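You operate a simulated robot arm through the tools that you are given. There is no shell and no other tool.

The job below is to be done with a simulated robot arm. You get a single attempt, and the scene is never put back.

JOB
Clamp the oblong and the large square plate down on the clamp plate.
Fine: slide them, the oblong one under the clamp on the purple base, the large square one under the cream; leave the small plate, the screw clamp and the other lever clamps.

The check looks at the end state, three seconds after you hand in, the way a careful person would. Anything else that was tipped, shoved, dropped, spilled or broken makes it a failure.

ROBOT AND FRAMES
A 7-joint arm with a two-finger parallel gripper, fixed in place. Base frame: the origin is at the foot of the arm, x ahead of it, y to its left, z up; the work surface is at about z = 868. Lengths are in mm, angles in degrees, forces in N, time in s.
With the tool pointing down near the work surface it reaches from about 100 to 640 mm from the base axis. Its first joint turns from -66.0 to 66.0 degrees. Payload 1.57 kg.
The TCP is the grasp point between the finger pads, 30 mm short of the fingertips. In the tool frame z runs along the fingers and y along their closing line. The gripper opens to 80 mm. The fingers are 17 mm wide and 12 mm thick; the gripper's body (40 by 82 mm) begins 80 mm behind the TCP.
Orientation is that of the tool frame in the base frame, as [roll, pitch, yaw] about the fixed x, y, z axes, in that order (R = Rz(yaw) Ry(pitch) Rx(roll)). With the fingers straight down and closing along the base's y, the tool's x points along the base's -x, its y along +y and its z along -z.

CONTROLS
- The arm moves only by the tool arm_command. Its argument "commands" is a list of rows, each a list of 2 entries, a list of its own where there are three numbers: the shift along the base's x, y, z in mm, then the turn, a rotation vector about the base's x, y, z in degrees. In form: [[[dx, dy, dz], [rx, ry, rz]], ...]. A call has 1 to 20 rows; each row shifts and turns the commanded pose from where the row before left it. "gripper" is the gripper command, from -1 (fully open) to 1 (shut), values between in proportion, set as the call begins (left out, the last holds). Each row takes 0.2 s and may step no farther than 50 mm and 8.6 degrees from the row before; otherwise, or with a gripper value out of range, the whole call is refused. Where a pose cannot be reached the arm comes as near as it can. A force on the tool above 60 N (or 10 N above the force at the start of the call, whichever is more), or a blocked arm, ends the call early, and 0.2 s more pass. Each finger travels about 72 mm/s and halts on what it meets, pressing with about 28 N; the grip force reading is that of the motor and also rises with nothing between the fingers. The clock runs only during rows and for 0.2 s after the last one: add rows that do not move to give the fingers time. It gives the time, the measured TCP pose, the force on the tool (base axes), the opening and the grip force at its end, in the units of the frame above (readings bear some noise), with the torque about the TCP (base axes, N m) and any sound that the robot's microphone picked up.
- Cameras (640 x 400 px; columns grow to the right, rows downward): "scene" is fixed at [55.7, 433.7, 1427.2]; the picture's right is [-0.76, -0.65, 0.00], its down [-0.39, 0.45, -0.80] and it looks along [0.52, -0.61, -0.60] (base axes); focal length 335 px, centre (320, 200). "wrist" rides on the gripper at [72, -7, -122] in the tool frame; the picture's right is [0.09, 1.00, 0.00], its down [-0.84, 0.08, -0.54] and it looks along [-0.54, 0.05, 0.84] (tool axes); focal length 238 px, centre (320, 200). There is no depth. A picture from a camera that has moved, and an enlarged one, comes with that camera's place and axes in the base frame and with its lens. The place of the scene camera against the robot may be out by one fixed shift of up to 12 mm in any direction.
- camera(camera): a new picture of that camera. It takes no simulated time.
- inspect(camera, box): a new picture of the part [left, top, right, bottom] of that camera's present view, enlarged. It takes no simulated time.
- close_job(): hands the job in; it is judged then, once.

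Places have to be worked out from the pictures, the camera data and where the tool is seen. Open the gripper and draw the arm clear of the work before you hand the job in, unless the task says otherwise.

The tools are called after "Emit:" as a command line: name --argument value ..., lists and objects as JSON in quotes. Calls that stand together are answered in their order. arm_command: Moves the arm, as the interface text tells. Its arguments: {"type":"object","properties":{"commands":{"type":"array"},"gripper":{"type":"number"}},"required":["commands"]} The other tools are called the same way: camera (camera) takes a picture; inspect (camera, box) takes an enlarged picture of a part of a camera's view; close_job () hands the job in.

At the start:

```text
time: 0.0
ee_pos: [433.8, 32.1, 1180.8]
tcp_rot: [180.0, -0.2, -180.0]
force: [-0.4, -0.6, 0.1]
ft_torque: [0.02, -0.02, -0.01]
grip_width: 80.0
grasp_force: 0.1
```

scene: 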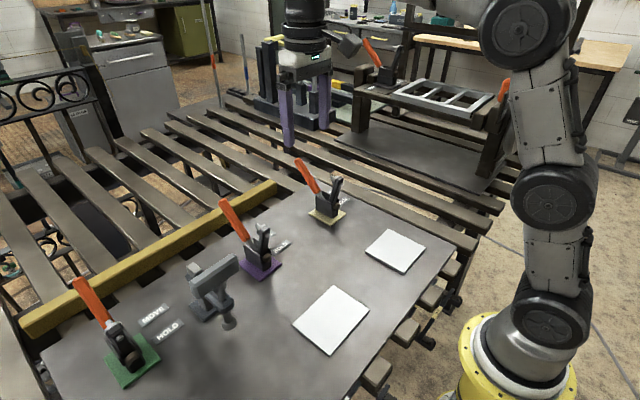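
wrist: 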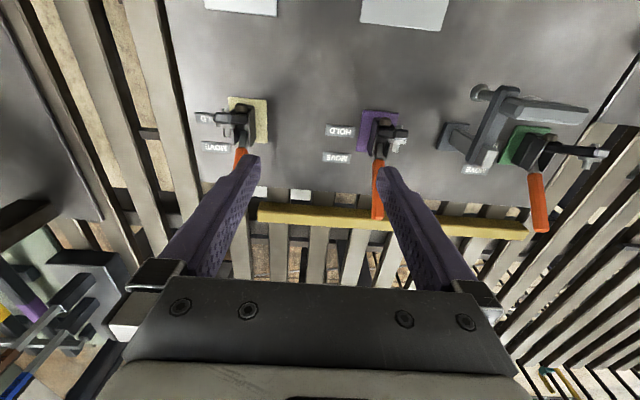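

The overview shows a clamp plate with toggle clamps on cream, purple and green bases, a screw clamp, and two visible white plates. I'll take enlarged views before moving anything.

Emit:
inspect --camera "scene" --box '[200, 140, 460, 300]'

Emit:
inspect --camera "scene" --box '[40, 220, 300, 400]'

Emit:
inspect --camera "wrist" --box '[180, 0, 420, 200]'

Emit:
inspect --camera "wrist" --box '[400, 0, 640, 240]'

```text
2.46 times, centred on (330, 220) of scene
camera zoom: at [55.7, 433.7, 1427.2], right [-0.76, -0.65, 0.0], down [-0.39, 0.45, -0.8], along [0.52, -0.61, -0.6], focal length 825 px, centre (295, 151)
```

zoom: 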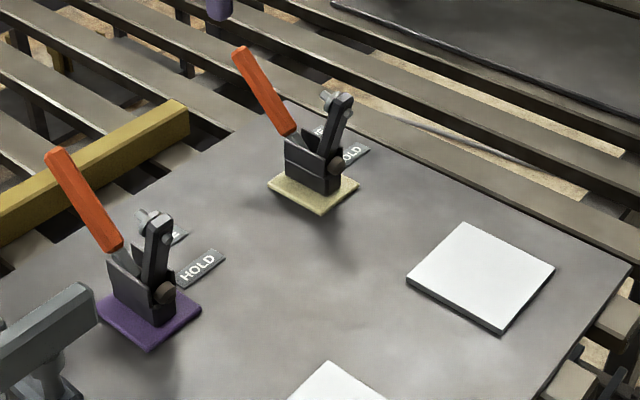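

```text
2.22 times, centred on (170, 310) of scene
camera zoom: at [55.7, 433.7, 1427.2], right [-0.76, -0.65, 0.0], down [-0.39, 0.45, -0.8], along [0.52, -0.61, -0.6], focal length 745 px, centre (653, -44)
```

zoom: 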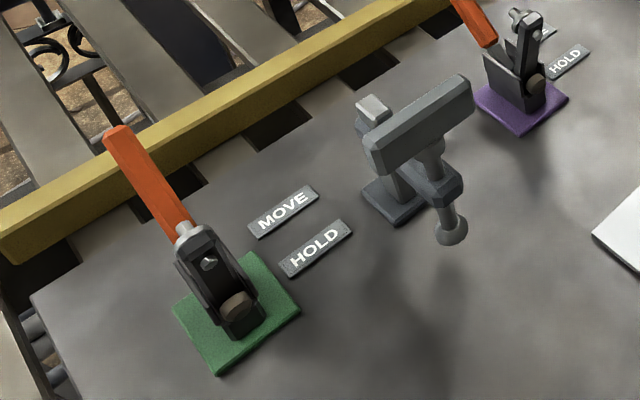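

```text
2.00 times, centred on (300, 100) of wrist
camera zoom: at [361.6, 25.1, 1303.6], right [-0.09, 1.0, 0.0], down [0.84, 0.08, 0.54], along [0.54, 0.05, -0.84], focal length 477 px, centre (360, 400)
```

zoom: 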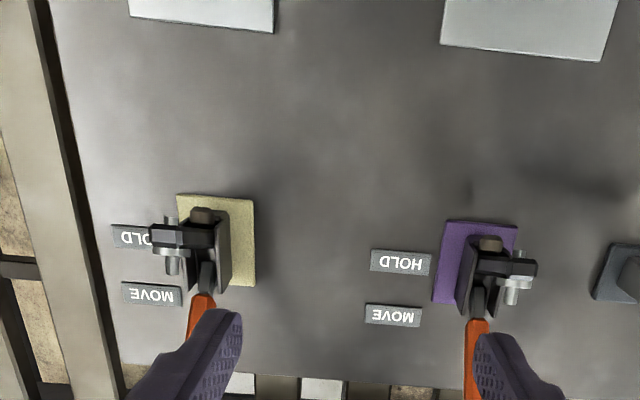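

```text
1.67 times, centred on (520, 120) of wrist
camera zoom: at [361.6, 25.1, 1303.6], right [-0.09, 1.0, 0.0], down [0.84, 0.08, 0.54], along [0.54, 0.05, -0.84], focal length 397 px, centre (-13, 333)
```

zoom: 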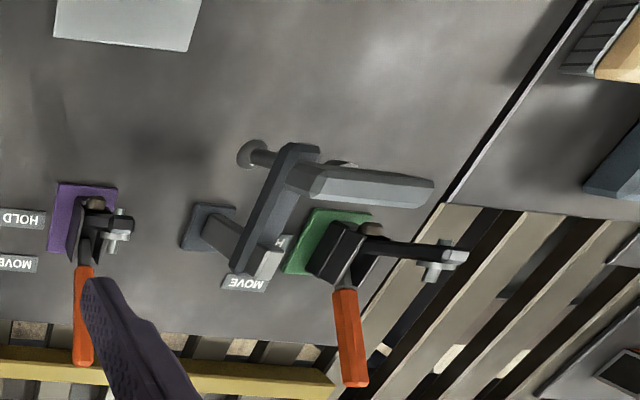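

The square plate appears to lie near (279,-97), and the oblong near (280,135). The cream clamp is near (476,-89) and the purple near (474,139), with both arms raised and handles leaning to +x. I'll draw the arm back so the wrist camera can see the plates and the clamps from the front.

Emit:
arm_command --commands '[[[-40, 0, 0], [0, 0, 0]], [[-40, 0, 0], [0, 0, 0]], [[-40, 0, 0], [0, 0, 0]], [[-40, 0, 0], [0, 0, 0]], [[-40, 0, 0], [0, 0, 0]], [[0, 0, 0], [0, 0, 0]]]' --gripper -1

Emit:
camera --camera "wrist"

Emit:
camera --camera "scene"

```text
time: 1.4
ee_pos: [233.4, 31.5, 1181.0]
tcp_rot: [180.0, 0.0, 179.9]
force: [-1.1, -0.2, -0.4]
ft_torque: [0.0, -0.04, -0.02]
grip_width: 80.2
grasp_force: 0.0
```

```text
taken
camera wrist: at [161.5, 25.5, 1303.3], right [-0.09, 1.0, 0.0], down [0.84, 0.08, 0.54], along [0.54, 0.05, -0.84], focal length 238 px, centre (320, 200)
```

wrist: 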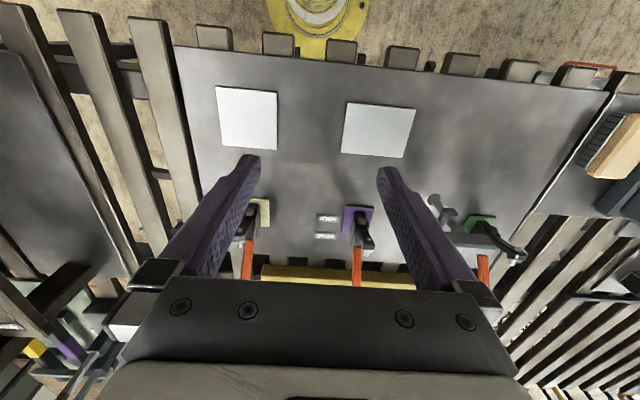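

```text
taken
```

scene: 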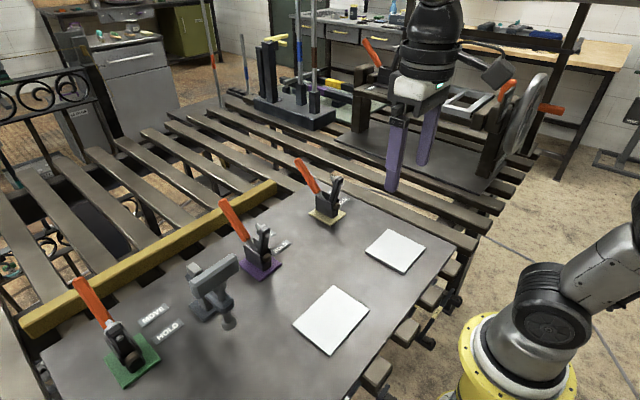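

Only two plates are showing so far. I'll zoom in to measure them and to search for a third, smaller plate.

Emit:
inspect --camera "wrist" --box '[180, 60, 440, 222]'

Emit:
inspect --camera "wrist" --box '[420, 40, 640, 290]'

Emit:
inspect --camera "scene" --box '[280, 220, 480, 400]'

```text
2.46 times, centred on (310, 141) of wrist
camera zoom: at [161.5, 25.5, 1303.3], right [-0.09, 1.0, 0.0], down [0.84, 0.08, 0.54], along [0.54, 0.05, -0.84], focal length 587 px, centre (345, 345)
```

zoom: 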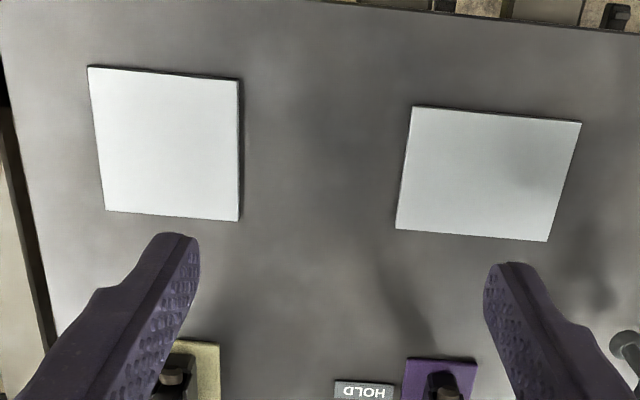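

```text
1.60 times, centred on (530, 165) of wrist
camera zoom: at [161.5, 25.5, 1303.3], right [-0.09, 1.0, 0.0], down [0.84, 0.08, 0.54], along [0.54, 0.05, -0.84], focal length 381 px, centre (-16, 256)
```

zoom: 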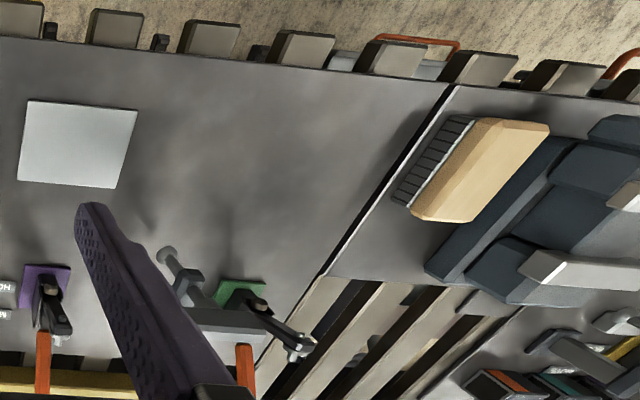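

```text
2.22 times, centred on (380, 310) of scene
camera zoom: at [55.7, 433.7, 1427.2], right [-0.76, -0.65, 0.0], down [-0.39, 0.45, -0.8], along [0.52, -0.61, -0.6], focal length 745 px, centre (187, -44)
```

zoom: 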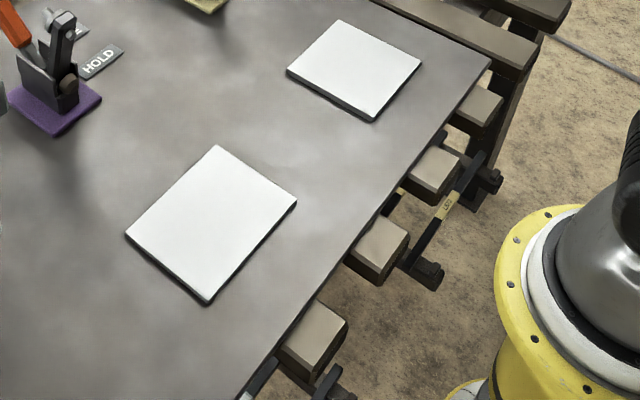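

From the wrist view the square measures about 101×101, spanning x 231–332 and y -141 to -40. The oblong measures about 89×119, spanning x 238–327 and y 79–199. Both already line up with their clamps in y, so next I'll view the cream clamp from closer, staying well above it.

Emit:
arm_command --commands '[[[20, -24, -20], [0, 0, 0]], [[20, -24, -20], [0, 0, 0]], [[20, -24, -20], [0, 0, 0]], [[20, -24, -20], [0, 0, 0]], [[10, -20, -20], [0, 0, 0]], [[0, 0, 0], [0, 0, 0]]]'

Emit:
camera --camera "wrist"

Emit:
camera --camera "scene"

```text
time: 2.8
ee_pos: [323.7, -85.5, 1080.6]
tcp_rot: [179.9, 0.0, -180.0]
force: [-0.5, -1.1, 0.2]
ft_torque: [0.0, 0.0, -0.01]
grip_width: 79.9
grasp_force: 0.0
```

```text
taken
camera wrist: at [251.1, -92.1, 1202.9], right [-0.09, 1.0, 0.0], down [0.84, 0.08, 0.54], along [0.54, 0.05, -0.84], focal length 238 px, centre (320, 200)
```

wrist: 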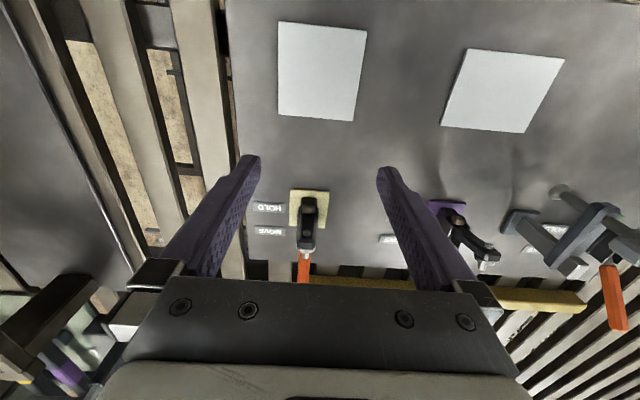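

```text
taken
```

scene: 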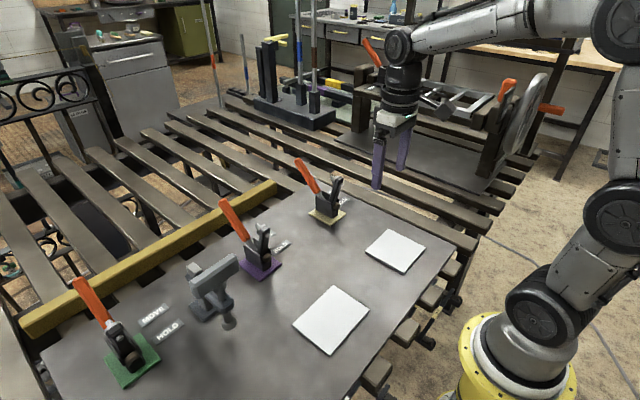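

Emit:
inspect --camera "wrist" --box '[240, 170, 390, 290]'

Emit:
inspect --camera "scene" --box '[280, 145, 360, 235]'

Emit:
inspect --camera "scene" --box '[205, 190, 295, 290]'

```text
3.33 times, centred on (315, 230) of wrist
camera zoom: at [251.1, -92.1, 1202.9], right [-0.09, 1.0, 0.0], down [0.84, 0.08, 0.54], along [0.54, 0.05, -0.84], focal length 794 px, centre (337, 100)
```

zoom: 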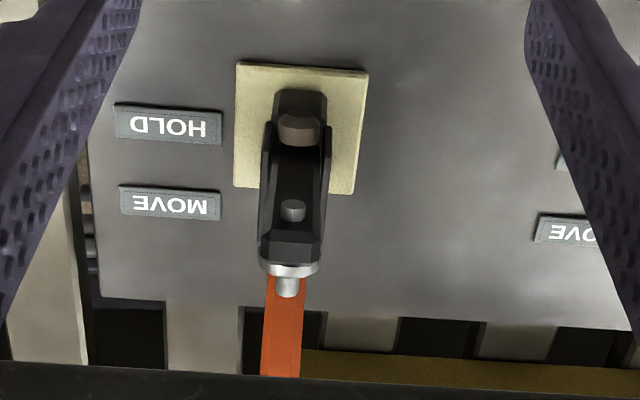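

```text
4.44 times, centred on (320, 190) of scene
camera zoom: at [55.7, 433.7, 1427.2], right [-0.76, -0.65, 0.0], down [-0.39, 0.45, -0.8], along [0.52, -0.61, -0.6], focal length 1489 px, centre (320, 244)
```

zoom: 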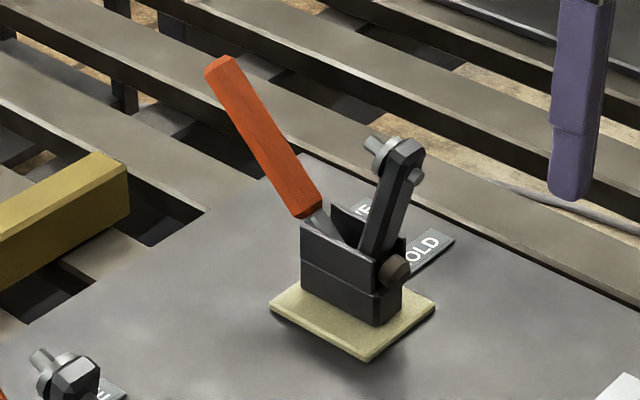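

```text
4.00 times, centred on (250, 240) of scene
camera zoom: at [55.7, 433.7, 1427.2], right [-0.76, -0.65, 0.0], down [-0.39, 0.45, -0.8], along [0.52, -0.61, -0.6], focal length 1340 px, centre (600, 40)
```

zoom: 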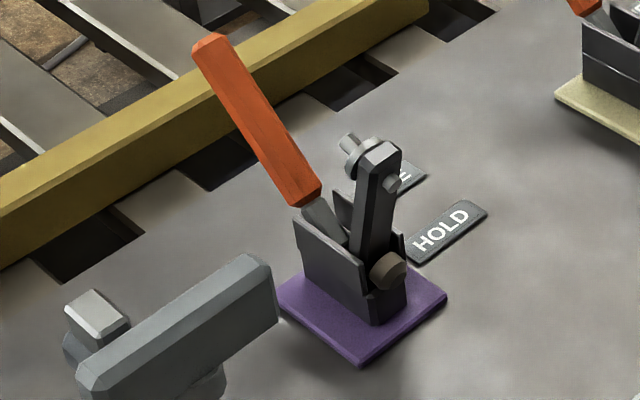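

The cream base spans about x 445–521 and is centred at y≈-90. The arm pivots at the base's front edge, so it should fall toward -x with its tip at x≈385 once closed. I'll bring the gripper, opened to 60 mm, behind the square plate's near edge and descend partway.

Emit:
arm_command --commands '[[[-40, -1, 0], [0, 0, 0]], [[-40, -2, 0], [0, 0, 0]], [[-40, -2, -20], [0, 0, 0]], [[0, 0, -40], [0, 0, 0]], [[0, 0, -40], [0, 0, 0]], [[0, 0, -40], [0, 0, 0]], [[0, 0, 0], [0, 0, 0]]]' --gripper -0.5

Emit:
camera --camera "wrist"

Emit:
camera --camera "scene"

```text
time: 4.4
ee_pos: [205.4, -88.7, 940.8]
tcp_rot: [-180.0, 0.0, -179.9]
force: [-0.7, -0.2, -0.1]
ft_torque: [0.0, 0.02, 0.01]
grip_width: 59.9
grasp_force: 0.1
```

```text
taken
camera wrist: at [132.5, -95.8, 1062.6], right [-0.09, 1.0, 0.0], down [0.84, 0.08, 0.54], along [0.54, 0.05, -0.84], focal length 238 px, centre (320, 200)
```

wrist: 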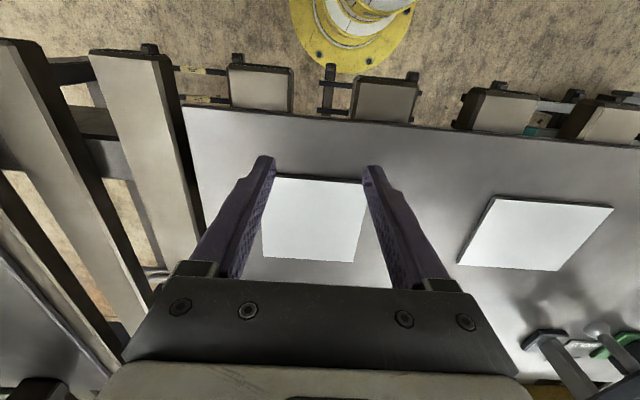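

```text
taken
```

scene: 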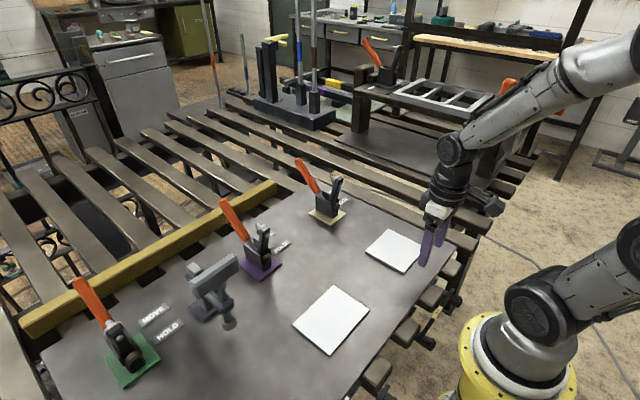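

The plate's near edge comes out at x≈231 and the fingers are behind it at x≈205. I'll lower gently until the fingertips are just above the table.

Emit:
arm_command --commands '[[[0, -1.5, -20], [0, 0, 0]], [[0, 0, -10], [0, 0, 0]], [[0, 0, -5], [0, 0, 0]], [[0, 0, -3.5], [0, 0, 0]], [[0, 0, 0], [0, 0, 0]]]'

Emit:
inspect --camera "scene" --box '[360, 210, 480, 300]'

Emit:
inspect --camera "wrist" --box '[200, 120, 440, 290]'

```text
time: 5.6
ee_pos: [204.9, -90.8, 900.3]
tcp_rot: [-179.9, 0.1, 180.0]
force: [0.0, 0.2, -0.4]
ft_torque: [-0.02, 0.02, 0.02]
grip_width: 59.8
grasp_force: 0.0
```

```text
4.44 times, centred on (420, 255) of scene
camera zoom: at [55.7, 433.7, 1427.2], right [-0.76, -0.65, 0.0], down [-0.39, 0.45, -0.8], along [0.52, -0.61, -0.6], focal length 1489 px, centre (-124, -44)
```

zoom: 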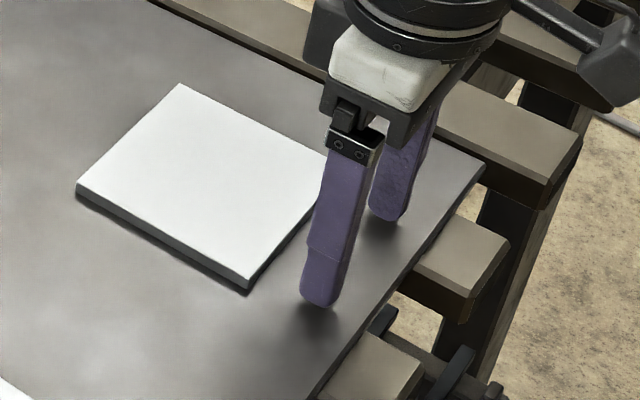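

```text
2.35 times, centred on (320, 205) of wrist
camera zoom: at [131.8, -97.5, 1024.6], right [-0.09, 1.0, 0.0], down [0.84, 0.08, 0.54], along [0.54, 0.05, -0.84], focal length 561 px, centre (320, 188)
```

zoom: 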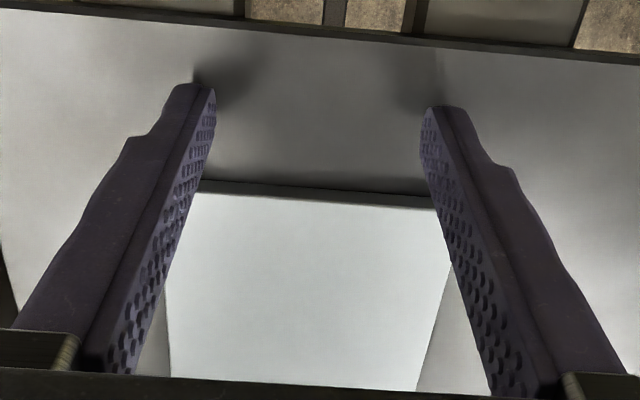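

The fingertips sit just behind the plate edge, free of contact. I'll push +x slowly, about 110 mm to begin with.

Emit:
arm_command --commands '[[[8, 0, 0], [0, 0, 0]], [[6, 0, 0], [0, 0, 0]], [[4, 0, 0], [0, 0, 0]], [[4, 0, 0], [0, 0, 0]], [[6, 0, 0], [0, 0, 0]], [[6, 0, 0], [0, 0, 0]], [[6, 0, 0], [0, 0, 0]], [[6, 0, 0], [0, 0, 0]], [[6, 0, 0], [0, 0, 0]], [[6, 0, 0], [0, 0, 0]], [[6, 0, 0], [0, 0, 0]], [[6, 0, 0], [0, 0, 0]], [[6, 0, 0], [0, 0, 0]], [[6, 0, 0], [0, 0, 0]], [[6, 0, 0], [0, 0, 0]], [[6, 0, 0], [0, 0, 0]], [[6, 0, 0], [0, 0, 0]], [[6, 0, 0], [0, 0, 0]], [[4, 0, 0], [0, 0, 0]], [[0, 0, 0], [0, 0, 0]]]'

Emit:
camera --camera "wrist"

Emit:
inspect --camera "scene" --box '[280, 145, 460, 280]'

```text
time: 9.8
ee_pos: [312.4, -90.1, 902.7]
tcp_rot: [-180.0, 0.1, -180.0]
force: [-3.9, -0.3, 0.6]
ft_torque: [-0.04, 0.06, -0.04]
grip_width: 59.8
grasp_force: 0.1
```

```text
taken
camera wrist: at [241.5, -97.4, 1024.6], right [-0.09, 1.0, 0.0], down [0.84, 0.08, 0.54], along [0.54, 0.05, -0.84], focal length 238 px, centre (320, 200)
```

wrist: 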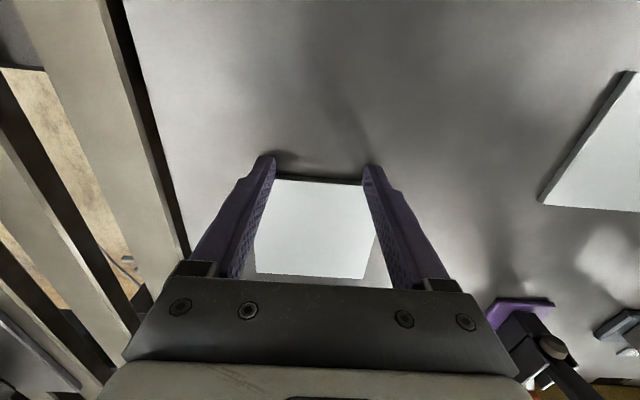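

```text
2.96 times, centred on (370, 212) of scene
camera zoom: at [55.6, 433.7, 1427.2], right [-0.76, -0.65, 0.0], down [-0.39, 0.45, -0.8], along [0.52, -0.61, -0.6], focal length 993 px, centre (172, 163)
```

zoom: 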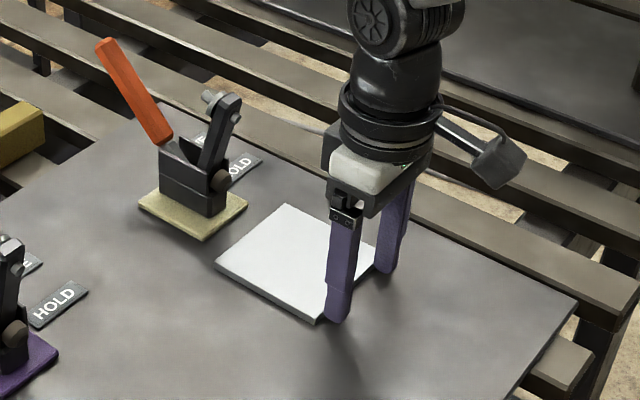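

The square has moved straight, and its leading edge is about 25 mm short of the cream base. I'll push about 19 mm more, then back off.

Emit:
arm_command --commands '[[[5, 0, 0], [0, 0, 0]], [[5, 0, 0], [0, 0, 0]], [[5, 0, 0], [0, 0, 0]], [[4, 0, 0], [0, 0, 0]], [[0, 0, 0], [0, 0, 0]], [[0, 0, 0], [0, 0, 0]]]'

Emit:
inspect --camera "scene" --box '[280, 145, 460, 280]'

```text
time: 11.2
ee_pos: [333.7, -91.0, 902.0]
tcp_rot: [180.0, 0.0, -180.0]
force: [-2.5, 0.0, 1.8]
ft_torque: [0.0, 0.05, 0.0]
grip_width: 60.0
grasp_force: 0.0
```

```text
2.96 times, centred on (370, 212) of scene
camera zoom: at [55.6, 433.7, 1427.2], right [-0.76, -0.65, 0.0], down [-0.39, 0.45, -0.8], along [0.52, -0.61, -0.6], focal length 993 px, centre (172, 163)
```

zoom: 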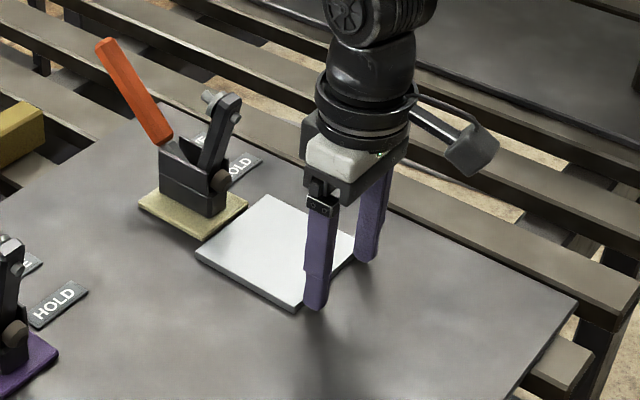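

The square's leading edge is now a few millimetres short of the cream base. I'll back off, rise, and move to behind the oblong plate with the gripper fully open.

Emit:
arm_command --commands '[[[-15, 0, 0], [0, 0, 0]], [[-25, 0, 10], [0, 0, 0]], [[-30, 0, 30], [0, 0, 0]], [[-30, 10, 20], [0, 0, 0]], [[-22, 40, 0], [0, 0, 0]], [[0, 45, 0], [0, 0, 0]], [[0, 45, 0], [0, 0, 0]], [[0, 45, 0], [0, 0, 0]], [[0, 46, 0], [0, 0, 0]], [[0, 0, -20], [0, 0, 0]], [[0, 0, 0], [0, 0, 0]]]' --gripper -1

Emit:
camera --camera "wrist"

Emit:
inspect --camera "scene" --box '[200, 145, 460, 380]'

```text
time: 13.6
ee_pos: [210.0, 141.0, 943.4]
tcp_rot: [-180.0, 0.0, 180.0]
force: [0.2, 0.0, -0.5]
ft_torque: [0.0, 0.02, 0.03]
grip_width: 79.9
grasp_force: 0.0
```

```text
taken
camera wrist: at [137.3, 133.6, 1065.6], right [-0.09, 1.0, 0.0], down [0.84, 0.08, 0.54], along [0.54, 0.05, -0.84], focal length 238 px, centre (320, 200)
```

wrist: 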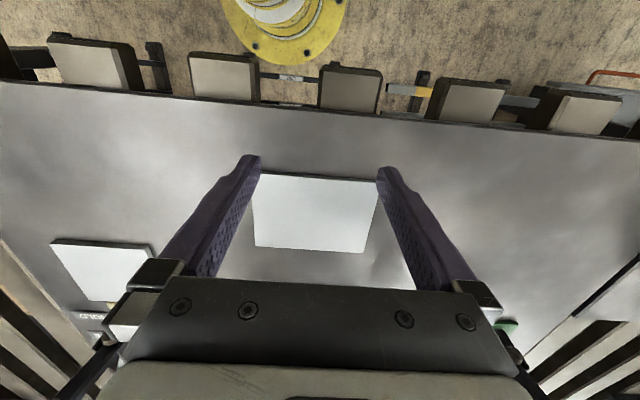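

```text
1.70 times, centred on (330, 262) of scene
camera zoom: at [55.7, 433.7, 1427.2], right [-0.76, -0.65, 0.0], down [-0.39, 0.45, -0.8], along [0.52, -0.61, -0.6], focal length 570 px, centre (303, 94)
```

zoom: 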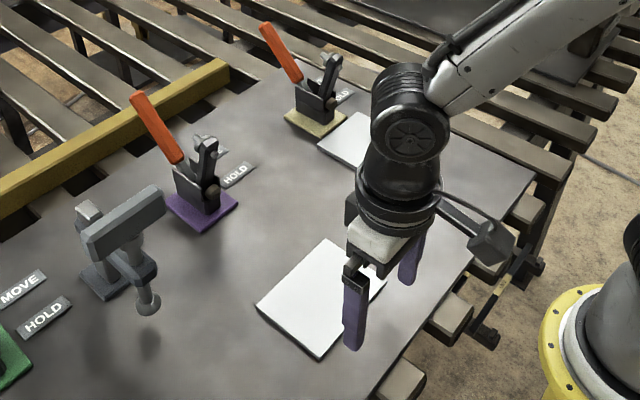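

The oblong spans y 80–200, well centred on the purple clamp (y≈139), whose base front edge is at x≈447. I'll lower and begin the push.

Emit:
arm_command --commands '[[[0, -1, -20], [0, 0, 0]], [[0, 0, -12], [0, 0, 0]], [[0, 0, -6], [0, 0, 0]], [[0, 0, -2], [0, 0, 0]], [[8, 0, 0], [0, 0, 0]], [[6, 0, 0], [0, 0, 0]], [[5, 0, 0], [0, 0, 0]], [[5, 0, 0], [0, 0, 0]], [[6, 0, 0], [0, 0, 0]], [[6, 0, 0], [0, 0, 0]], [[6, 0, 0], [0, 0, 0]], [[6, 0, 0], [0, 0, 0]], [[6, 0, 0], [0, 0, 0]], [[6, 0, 0], [0, 0, 0]], [[6, 0, 0], [0, 0, 0]], [[6, 0, 0], [0, 0, 0]], [[6, 0, 0], [0, 0, 0]], [[6, 0, 0], [0, 0, 0]], [[6, 0, 0], [0, 0, 0]], [[0, 0, 0], [0, 0, 0]]]'

Emit:
inspect --camera "scene" --box '[200, 180, 400, 360]'

Emit:
camera --camera "wrist"

```text
time: 17.8
ee_pos: [300.1, 138.7, 903.2]
tcp_rot: [180.0, -0.1, 180.0]
force: [-1.4, -0.6, 0.6]
ft_torque: [0.04, 0.05, 0.0]
grip_width: 79.8
grasp_force: 0.1
```

```text
2.22 times, centred on (300, 270) of scene
camera zoom: at [55.7, 433.7, 1427.2], right [-0.76, -0.65, 0.0], down [-0.39, 0.45, -0.8], along [0.52, -0.61, -0.6], focal length 745 px, centre (364, 44)
```

zoom: 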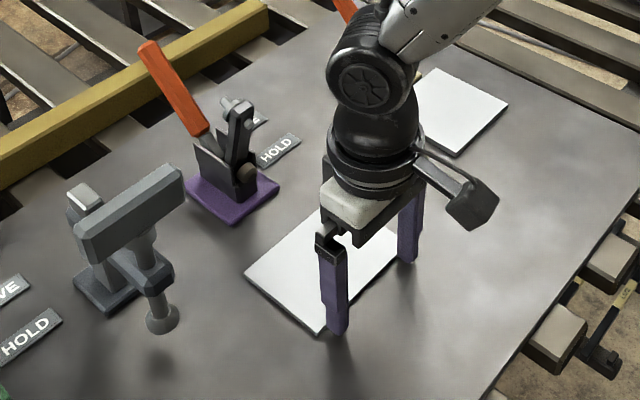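

```text
taken
camera wrist: at [228.7, 132.3, 1025.5], right [-0.09, 1.0, 0.0], down [0.84, 0.08, 0.54], along [0.54, 0.05, -0.84], focal length 238 px, centre (320, 200)
```

wrist: 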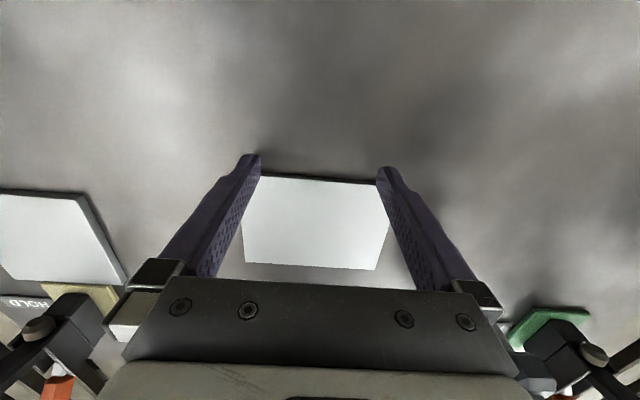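

The oblong's leading edge is near x≈399 and still square to the clamp. I'll push another 36 mm and check the gap.

Emit:
arm_command --commands '[[[6, 0, 0], [0, 0, 0]], [[6, 0, 0], [0, 0, 0]], [[6, 0, 0], [0, 0, 0]], [[6, 0, 0], [0, 0, 0]], [[6, 0, 0], [0, 0, 0]], [[6, 0, 0], [0, 0, 0]], [[0, 0, 0], [0, 0, 0]], [[0, 0, 0], [0, 0, 0]]]'

Emit:
inspect --camera "scene" --box '[200, 180, 400, 360]'

```text
time: 19.6
ee_pos: [335.8, 137.3, 901.8]
tcp_rot: [-180.0, 0.1, -180.0]
force: [-1.5, 1.4, 0.8]
ft_torque: [0.04, 0.03, 0.07]
grip_width: 80.1
grasp_force: 0.0
```

```text
2.22 times, centred on (300, 270) of scene
camera zoom: at [55.7, 433.7, 1427.2], right [-0.76, -0.65, 0.0], down [-0.39, 0.45, -0.8], along [0.52, -0.61, -0.6], focal length 745 px, centre (364, 44)
```

zoom: 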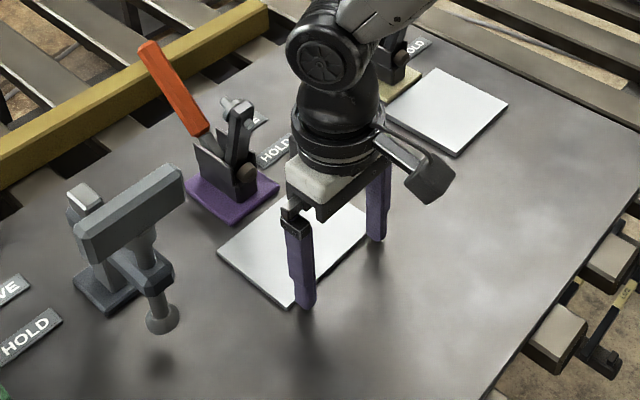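

A gap of about 12–14 mm remains to the purple base. I'll push 7 mm more, back off, and rise up high with the gripper closing.

Emit:
arm_command --commands '[[[4, 0, 0], [0, 0, 0]], [[3, 0, 0], [0, 0, 0]], [[0, 0, 0], [0, 0, 0]], [[0, 0, 0], [0, 0, 0]], [[-15, 0, 0], [0, 0, 0]], [[-30, 0, 20], [0, 0, 0]], [[-30, 0, 40], [0, 0, 0]], [[0, 0, 50], [0, 0, 0]], [[0, 0, 50], [0, 0, 0]], [[0, 0, 40], [0, 0, 0]], [[0, 0, 0], [0, 0, 0]]]'

Emit:
camera --camera "scene"

Emit:
camera --camera "wrist"

```text
time: 22.0
ee_pos: [268.7, 139.6, 1102.2]
tcp_rot: [179.9, 0.0, -180.0]
force: [-0.6, 0.9, -0.5]
ft_torque: [0.0, 0.01, 0.0]
grip_width: 79.8
grasp_force: 0.1
```

```text
taken
```

scene: 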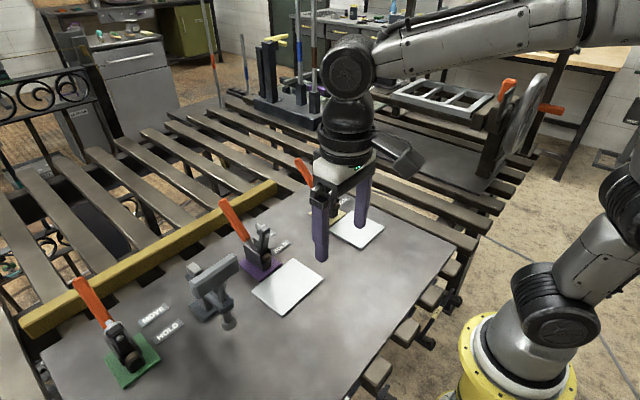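

```text
taken
camera wrist: at [196.9, 132.7, 1225.3], right [-0.09, 1.0, 0.0], down [0.84, 0.08, 0.54], along [0.54, 0.05, -0.84], focal length 238 px, centre (320, 200)
```

wrist: 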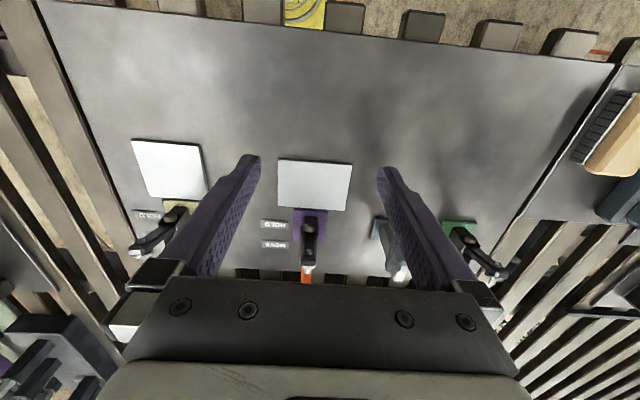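

Both plates now sit right at the clamp bases. I'll zoom in to locate the purple clamp's handle and arm.

Emit:
inspect --camera "wrist" --box '[250, 140, 380, 290]'

Emit:
inspect --camera "scene" --box '[205, 185, 335, 325]'

```text
2.67 times, centred on (315, 215) of wrist
camera zoom: at [196.9, 132.7, 1225.3], right [-0.09, 1.0, 0.0], down [0.84, 0.08, 0.54], along [0.54, 0.05, -0.84], focal length 636 px, centre (333, 160)
```

zoom: 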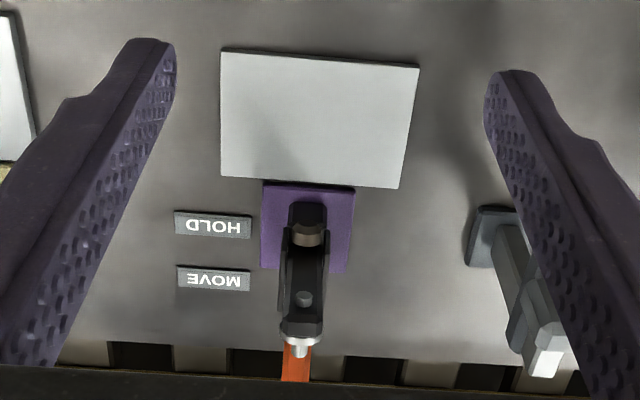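

```text
2.86 times, centred on (270, 255) of scene
camera zoom: at [55.7, 433.7, 1427.2], right [-0.76, -0.65, 0.0], down [-0.39, 0.45, -0.8], along [0.52, -0.61, -0.6], focal length 957 px, centre (463, 43)
```

zoom: 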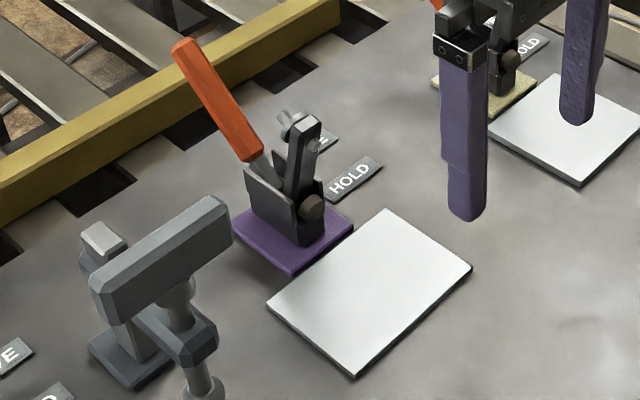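

The purple clamp's centreline is y≈140.5, and its handle top is near (584, 140, 997). I'll close the gripper and travel high over the clamp to a spot behind the handle.

Emit:
arm_command --commands '[[[0, 0, 18], [0, 0, 0]], [[35, 1, 0], [0, 0, 0]], [[45, 0, 0], [0, 0, 0]], [[45, 0, 0], [0, 0, 0]], [[45, 0, 0], [0, 0, 0]], [[45, 0, 0], [0, 0, 0]], [[45, 0, 0], [0, 0, 0]], [[45, 0, 0], [0, 0, 0]], [[41, 0, 0], [0, 0, 0]], [[0, 0, 0], [0, 0, 0]]]' --gripper 1

Emit:
camera --camera "scene"

Emit:
camera --camera "wrist"

```text
time: 24.2
ee_pos: [573.3, 135.1, 1103.7]
tcp_rot: [-180.0, 0.0, 180.0]
force: [-0.2, -0.2, -0.6]
ft_torque: [0.01, 0.02, 0.02]
grip_width: 0.2
grasp_force: 21.1
out of reach, approached as far as the arm can: row 8, 9
```

```text
taken
```

scene: 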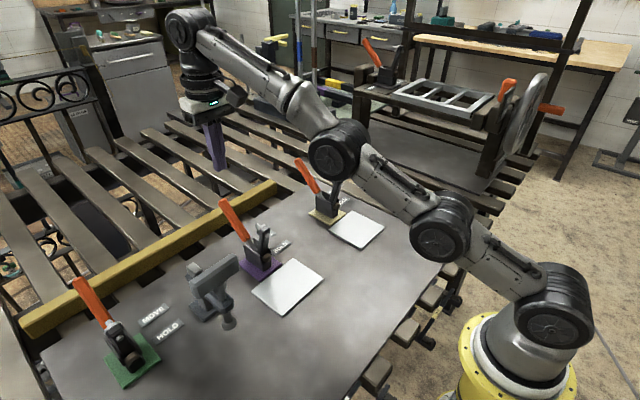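

```text
taken
camera wrist: at [501.3, 127.1, 1226.7], right [-0.09, 1.0, 0.0], down [0.84, 0.08, 0.54], along [0.54, 0.05, -0.84], focal length 238 px, centre (320, 200)
```

wrist: 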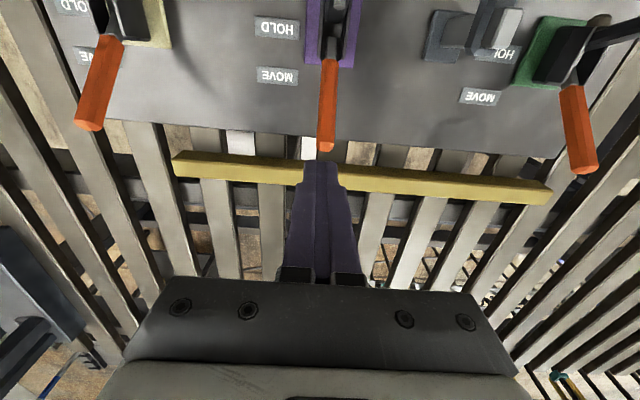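

Reach at this height ends around x≈573, so I can't get behind the handle here. Instead I'll straddle the handle from above and grip it near its top; first I'll open up and see where the commanded pose now sits.

Emit:
arm_command --commands '[[[-7, 5, 0], [0, 0, 0]], [[0, 0, 0], [0, 0, 0]], [[0, 0, 0], [0, 0, 0]]]' --gripper -0.4

Emit:
camera --camera "wrist"

```text
time: 25.0
ee_pos: [567.0, 138.5, 1104.4]
tcp_rot: [-180.0, 0.0, 180.0]
force: [-0.5, 0.4, 0.0]
ft_torque: [-0.01, -0.03, -0.02]
grip_width: 56.0
grasp_force: 0.1
```

```text
taken
camera wrist: at [494.2, 131.9, 1226.9], right [-0.09, 1.0, 0.0], down [0.84, 0.08, 0.54], along [0.54, 0.05, -0.84], focal length 238 px, centre (320, 200)
```

wrist: 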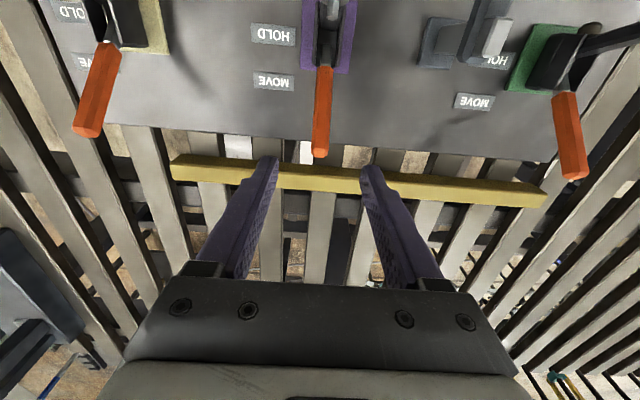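

The handle lies between the fingers at y≈140. I'll descend around it to z≈985 with x≈566.

Emit:
arm_command --commands '[[[0, 1.5, -30], [0, 0, 0]], [[0, 0, -30], [0, 0, 0]], [[0, 0, -25], [0, 0, 0]], [[0, 0, -20], [0, 0, 0]], [[0, 0, -14], [0, 0, 0]], [[0, 0, 0], [0, 0, 0]]]'

Emit:
camera --camera "wrist"

Emit:
inspect --camera "scene" --box '[160, 120, 320, 290]'

```text
time: 26.4
ee_pos: [567.1, 139.3, 986.6]
tcp_rot: [180.0, -0.1, 180.0]
force: [0.3, -0.1, 0.9]
ft_torque: [0.01, -0.03, 0.0]
grip_width: 56.1
grasp_force: 0.1
```

```text
taken
camera wrist: at [495.5, 132.6, 1108.3], right [-0.09, 1.0, 0.0], down [0.84, 0.08, 0.54], along [0.54, 0.05, -0.84], focal length 238 px, centre (320, 200)
```

wrist: 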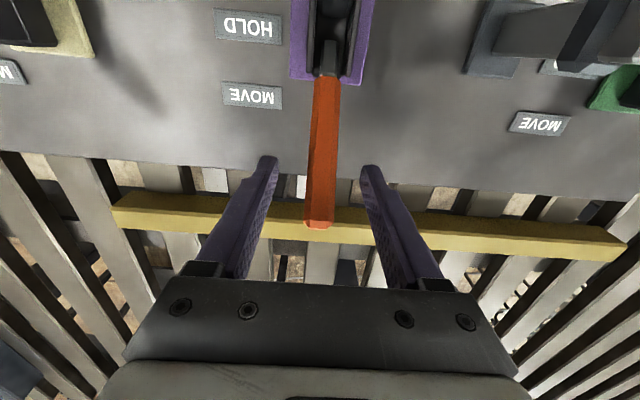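

```text
2.35 times, centred on (240, 205) of scene
camera zoom: at [55.7, 433.7, 1427.2], right [-0.76, -0.65, 0.0], down [-0.39, 0.45, -0.8], along [0.52, -0.61, -0.6], focal length 788 px, centre (508, 188)
```

zoom: 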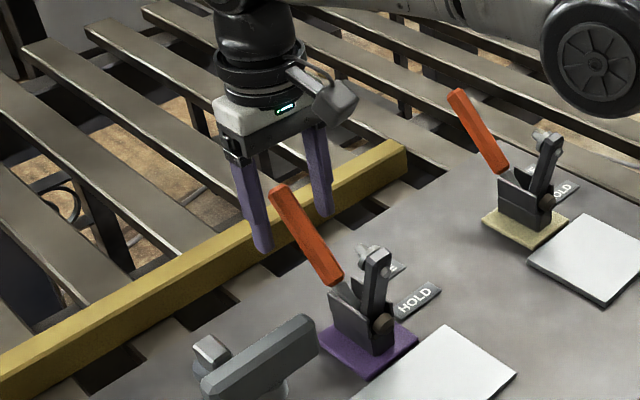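

The handle is between the pads, with its top at about (585, 997). I'll drop 5 mm and close the gripper on it.

Emit:
arm_command --commands '[[[0, 1, -5], [0, 0, 0]], [[0, 0, 0], [0, 0, 0]], [[0, 0, 0], [0, 0, 0]]]' --gripper -0.4

Emit:
arm_command --commands '[[[0, 0, 0], [0, 0, 0]], [[0, 0, 0], [0, 0, 0]], [[0, 0, 0], [0, 0, 0]], [[0, 0, 0], [0, 0, 0]]]' --gripper 1

Emit:
inspect --camera "scene" --box '[160, 120, 320, 290]'

Emit:
camera --camera "wrist"

```text
time: 27.2
ee_pos: [567.1, 141.5, 980.8]
tcp_rot: [-180.0, 0.1, 180.0]
force: [-0.6, 0.0, 0.2]
ft_torque: [-0.02, -0.01, -0.01]
grip_width: 56.0
grasp_force: 0.0
```

```text
time: 28.2
ee_pos: [567.7, 140.0, 980.5]
tcp_rot: [-179.9, 0.0, 180.0]
force: [-0.9, -6.6, 0.6]
ft_torque: [0.12, 0.0, -0.04]
grip_width: 18.0
grasp_force: 32.7
```

```text
2.35 times, centred on (240, 205) of scene
camera zoom: at [55.7, 433.5, 1427.3], right [-0.76, -0.65, 0.0], down [-0.39, 0.45, -0.8], along [0.52, -0.61, -0.6], focal length 788 px, centre (508, 188)
```

zoom: 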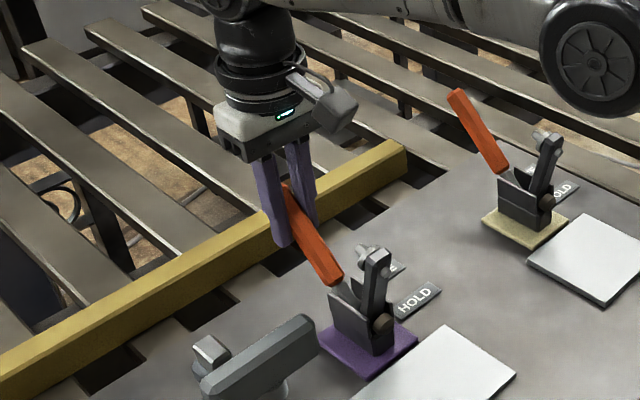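

```text
taken
camera wrist: at [495.4, 133.2, 1103.4], right [-0.09, 1.0, 0.0], down [0.84, 0.08, 0.54], along [0.54, 0.05, -0.84], focal length 238 px, centre (320, 200)
```

wrist: 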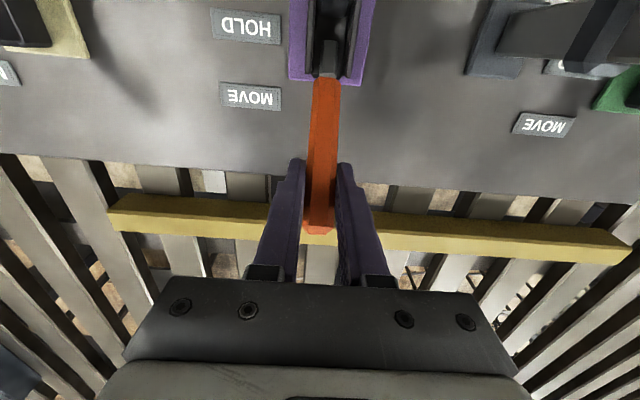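

The grip is on the handle at 18 mm width, with a slight side force. I'll relieve that by easing -y, and start a gentle arc toward -x and up, watching the forces.

Emit:
arm_command --commands '[[[0, -1.2, 0], [0, 0, 0]], [[-3, 0, 3.2], [0, 0, 0]], [[-3.2, 0, 3.2], [0, 0, 0]], [[-2.9, 0, 2.6], [0, 0, 0]], [[-2.9, 0, 2.6], [0, 0, 0]], [[0, 0, 0], [0, 0, 0]]]'

Emit:
inspect --camera "scene" --box '[160, 120, 320, 290]'

```text
time: 29.6
ee_pos: [555.5, 139.8, 990.7]
tcp_rot: [179.9, -0.1, -180.0]
force: [7.7, 2.6, -13.5]
ft_torque: [0.02, -0.97, -0.02]
grip_width: 18.2
grasp_force: 32.8
```

```text
2.35 times, centred on (240, 205) of scene
camera zoom: at [56.1, 433.8, 1427.1], right [-0.76, -0.65, 0.0], down [-0.39, 0.45, -0.8], along [0.52, -0.61, -0.6], focal length 788 px, centre (508, 188)
```

zoom: 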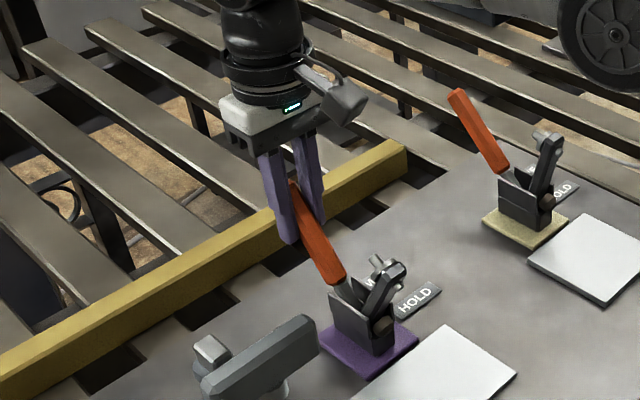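

The clamp arm is swinging forward and down as expected, and the forces are mild. I'll continue the arc, turning the tool along with the handle to ease the torque.

Emit:
arm_command --commands '[[[0, 0, 0], [0, -4, 0]], [[-3.1, 0, 2.5], [0, -2, 0]], [[-3.1, 0, 2.3], [0, -2, 0]], [[-3.2, 0, 2.2], [0, -2, 0]], [[-3.2, 0, 2.2], [0, -2, 0]], [[-3.4, 0, 2], [0, -2, 0]], [[-3.4, 0, 1.9], [0, -2, 0]], [[-3.5, 0, 1.8], [0, -2, 0]], [[-3.5, 0, 1.6], [0, -2, 0]], [[0, 0, 0], [0, 0, 0]]]'

Emit:
inspect --camera "scene" --box '[160, 120, 320, 290]'

```text
time: 31.8
ee_pos: [527.4, 140.1, 1004.2]
tcp_rot: [-180.0, 19.6, -179.9]
force: [-2.6, 9.6, -26.1]
ft_torque: [0.58, -0.42, -0.05]
grip_width: 17.9
grasp_force: 32.7
```

```text
2.35 times, centred on (240, 205) of scene
camera zoom: at [56.1, 434.1, 1427.0], right [-0.76, -0.65, 0.0], down [-0.39, 0.45, -0.8], along [0.52, -0.61, -0.6], focal length 788 px, centre (508, 188)
```

zoom: 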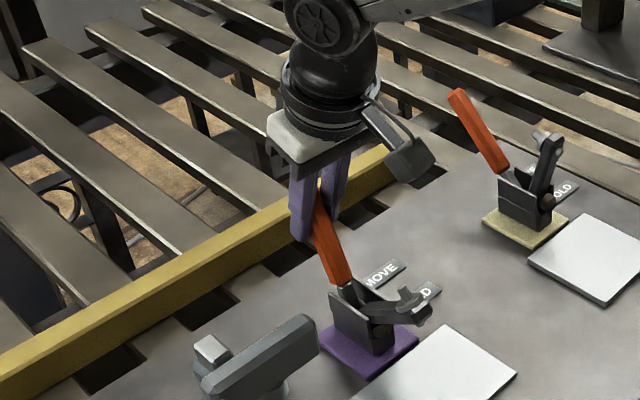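

The arm is more than halfway down, but I'm lifting slightly too much (fz about -26). Refitting the arc gives a pivot near (506, 923) with a radius of about 84. I'll follow that arc in small steps.

Emit:
arm_command --commands '[[[-2, 1, -2.5], [0, 0, 0]], [[-3.3, 0, -0.9], [0, -1.5, 0]], [[-3.4, 0, 0], [0, -2, 0]], [[-3.6, 0, 0.6], [0, -2, 0]], [[-3.7, 0, 0.4], [0, -2, 0]], [[0, 0, 0], [0, 0, 0]]]'

Emit:
inspect --camera "scene" --box '[180, 140, 340, 310]'

```text
time: 33.2
ee_pos: [513.6, 140.3, 1007.8]
tcp_rot: [180.0, 27.8, 180.0]
force: [4.1, -4.7, -5.1]
ft_torque: [-0.21, -0.4, -0.02]
grip_width: 18.0
grasp_force: 32.4
```

```text
2.35 times, centred on (260, 225) of scene
camera zoom: at [55.9, 433.5, 1427.2], right [-0.76, -0.65, 0.0], down [-0.39, 0.45, -0.8], along [0.52, -0.61, -0.6], focal length 788 px, centre (461, 141)
```

zoom: 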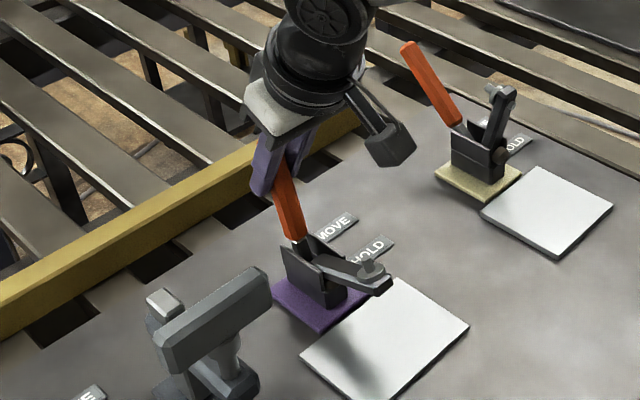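

The arm is now near horizontal over the oblong and the forces are low. I'll continue the arc in small steps, watching for the over-centre resistance.

Emit:
arm_command --commands '[[[-3.6, 0.3, 0.3], [0, -2, 0]], [[-3.7, 0, 0.1], [0, -2, 0]], [[-3.6, 0, 0], [0, -2, 0]], [[-3.7, 0, -0.3], [0, -2, 0]], [[0, 0, 0], [0, 0, 0]]]'

Emit:
inspect --camera "scene" --box '[180, 140, 340, 310]'

```text
time: 34.4
ee_pos: [500.8, 139.8, 1009.7]
tcp_rot: [179.8, 35.8, 179.9]
force: [13.2, -18.7, 8.5]
ft_torque: [-0.47, -1.06, -0.06]
grip_width: 17.9
grasp_force: 32.4
```

```text
2.35 times, centred on (260, 225) of scene
camera zoom: at [55.9, 433.1, 1427.4], right [-0.76, -0.65, 0.0], down [-0.39, 0.45, -0.8], along [0.52, -0.61, -0.6], focal length 788 px, centre (461, 141)
```

zoom: 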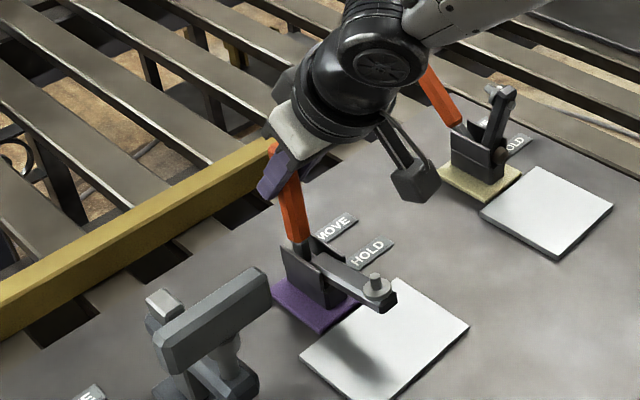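

Resistance is building modestly (fx about 13) with some side load, so I'll ease y and continue toward the hold position.

Emit:
arm_command --commands '[[[0, -1.5, 2], [0, 0, 0]], [[-3, -0.3, 0], [0, -1.5, 0]], [[-3, 0, 0], [0, -1.5, 0]], [[-3, 0, -0.3], [0, -1.5, 0]], [[0, 0, 0], [0, 0, 0]]]'

Emit:
inspect --camera "scene" --box '[180, 140, 340, 310]'

```text
time: 35.6
ee_pos: [489.3, 140.4, 1008.5]
tcp_rot: [179.9, 40.0, 179.9]
force: [15.8, -2.7, 1.8]
ft_torque: [-0.27, -0.93, -0.1]
grip_width: 17.8
grasp_force: 33.0
```

```text
2.35 times, centred on (260, 225) of scene
camera zoom: at [56.1, 433.6, 1427.2], right [-0.76, -0.65, 0.0], down [-0.39, 0.45, -0.8], along [0.52, -0.61, -0.6], focal length 788 px, centre (461, 141)
```

zoom: 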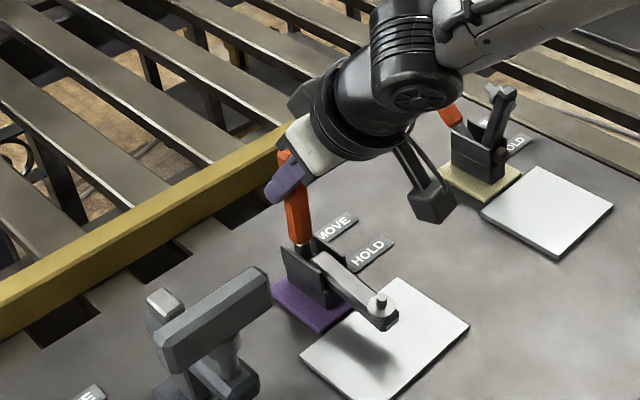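

The arm is still coming down and the resistance stays moderate. I'll continue along the arc.

Emit:
arm_command --commands '[[[-3, 0, -0.5], [0, -1, 0]], [[-3.2, 0, -0.8], [0, -1, 0]], [[-3.6, 0, -1.0], [0, -1, 0]], [[-3.6, 0, -1.2], [0, -1, 0]], [[0, 0, 0], [0, 0, 0]]]'

Emit:
inspect --camera "scene" --box '[180, 140, 340, 310]'

```text
time: 36.8
ee_pos: [477.4, 139.6, 1006.4]
tcp_rot: [179.8, 44.2, 179.9]
force: [9.8, 7.3, 10.6]
ft_torque: [-0.51, -0.81, -0.15]
grip_width: 17.8
grasp_force: 32.4
```

```text
2.35 times, centred on (260, 225) of scene
camera zoom: at [55.8, 433.9, 1427.1], right [-0.76, -0.65, 0.0], down [-0.39, 0.45, -0.8], along [0.52, -0.61, -0.6], focal length 788 px, centre (461, 141)
```

zoom: 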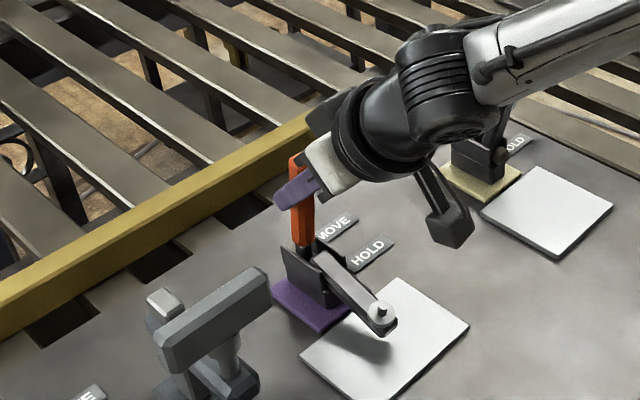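

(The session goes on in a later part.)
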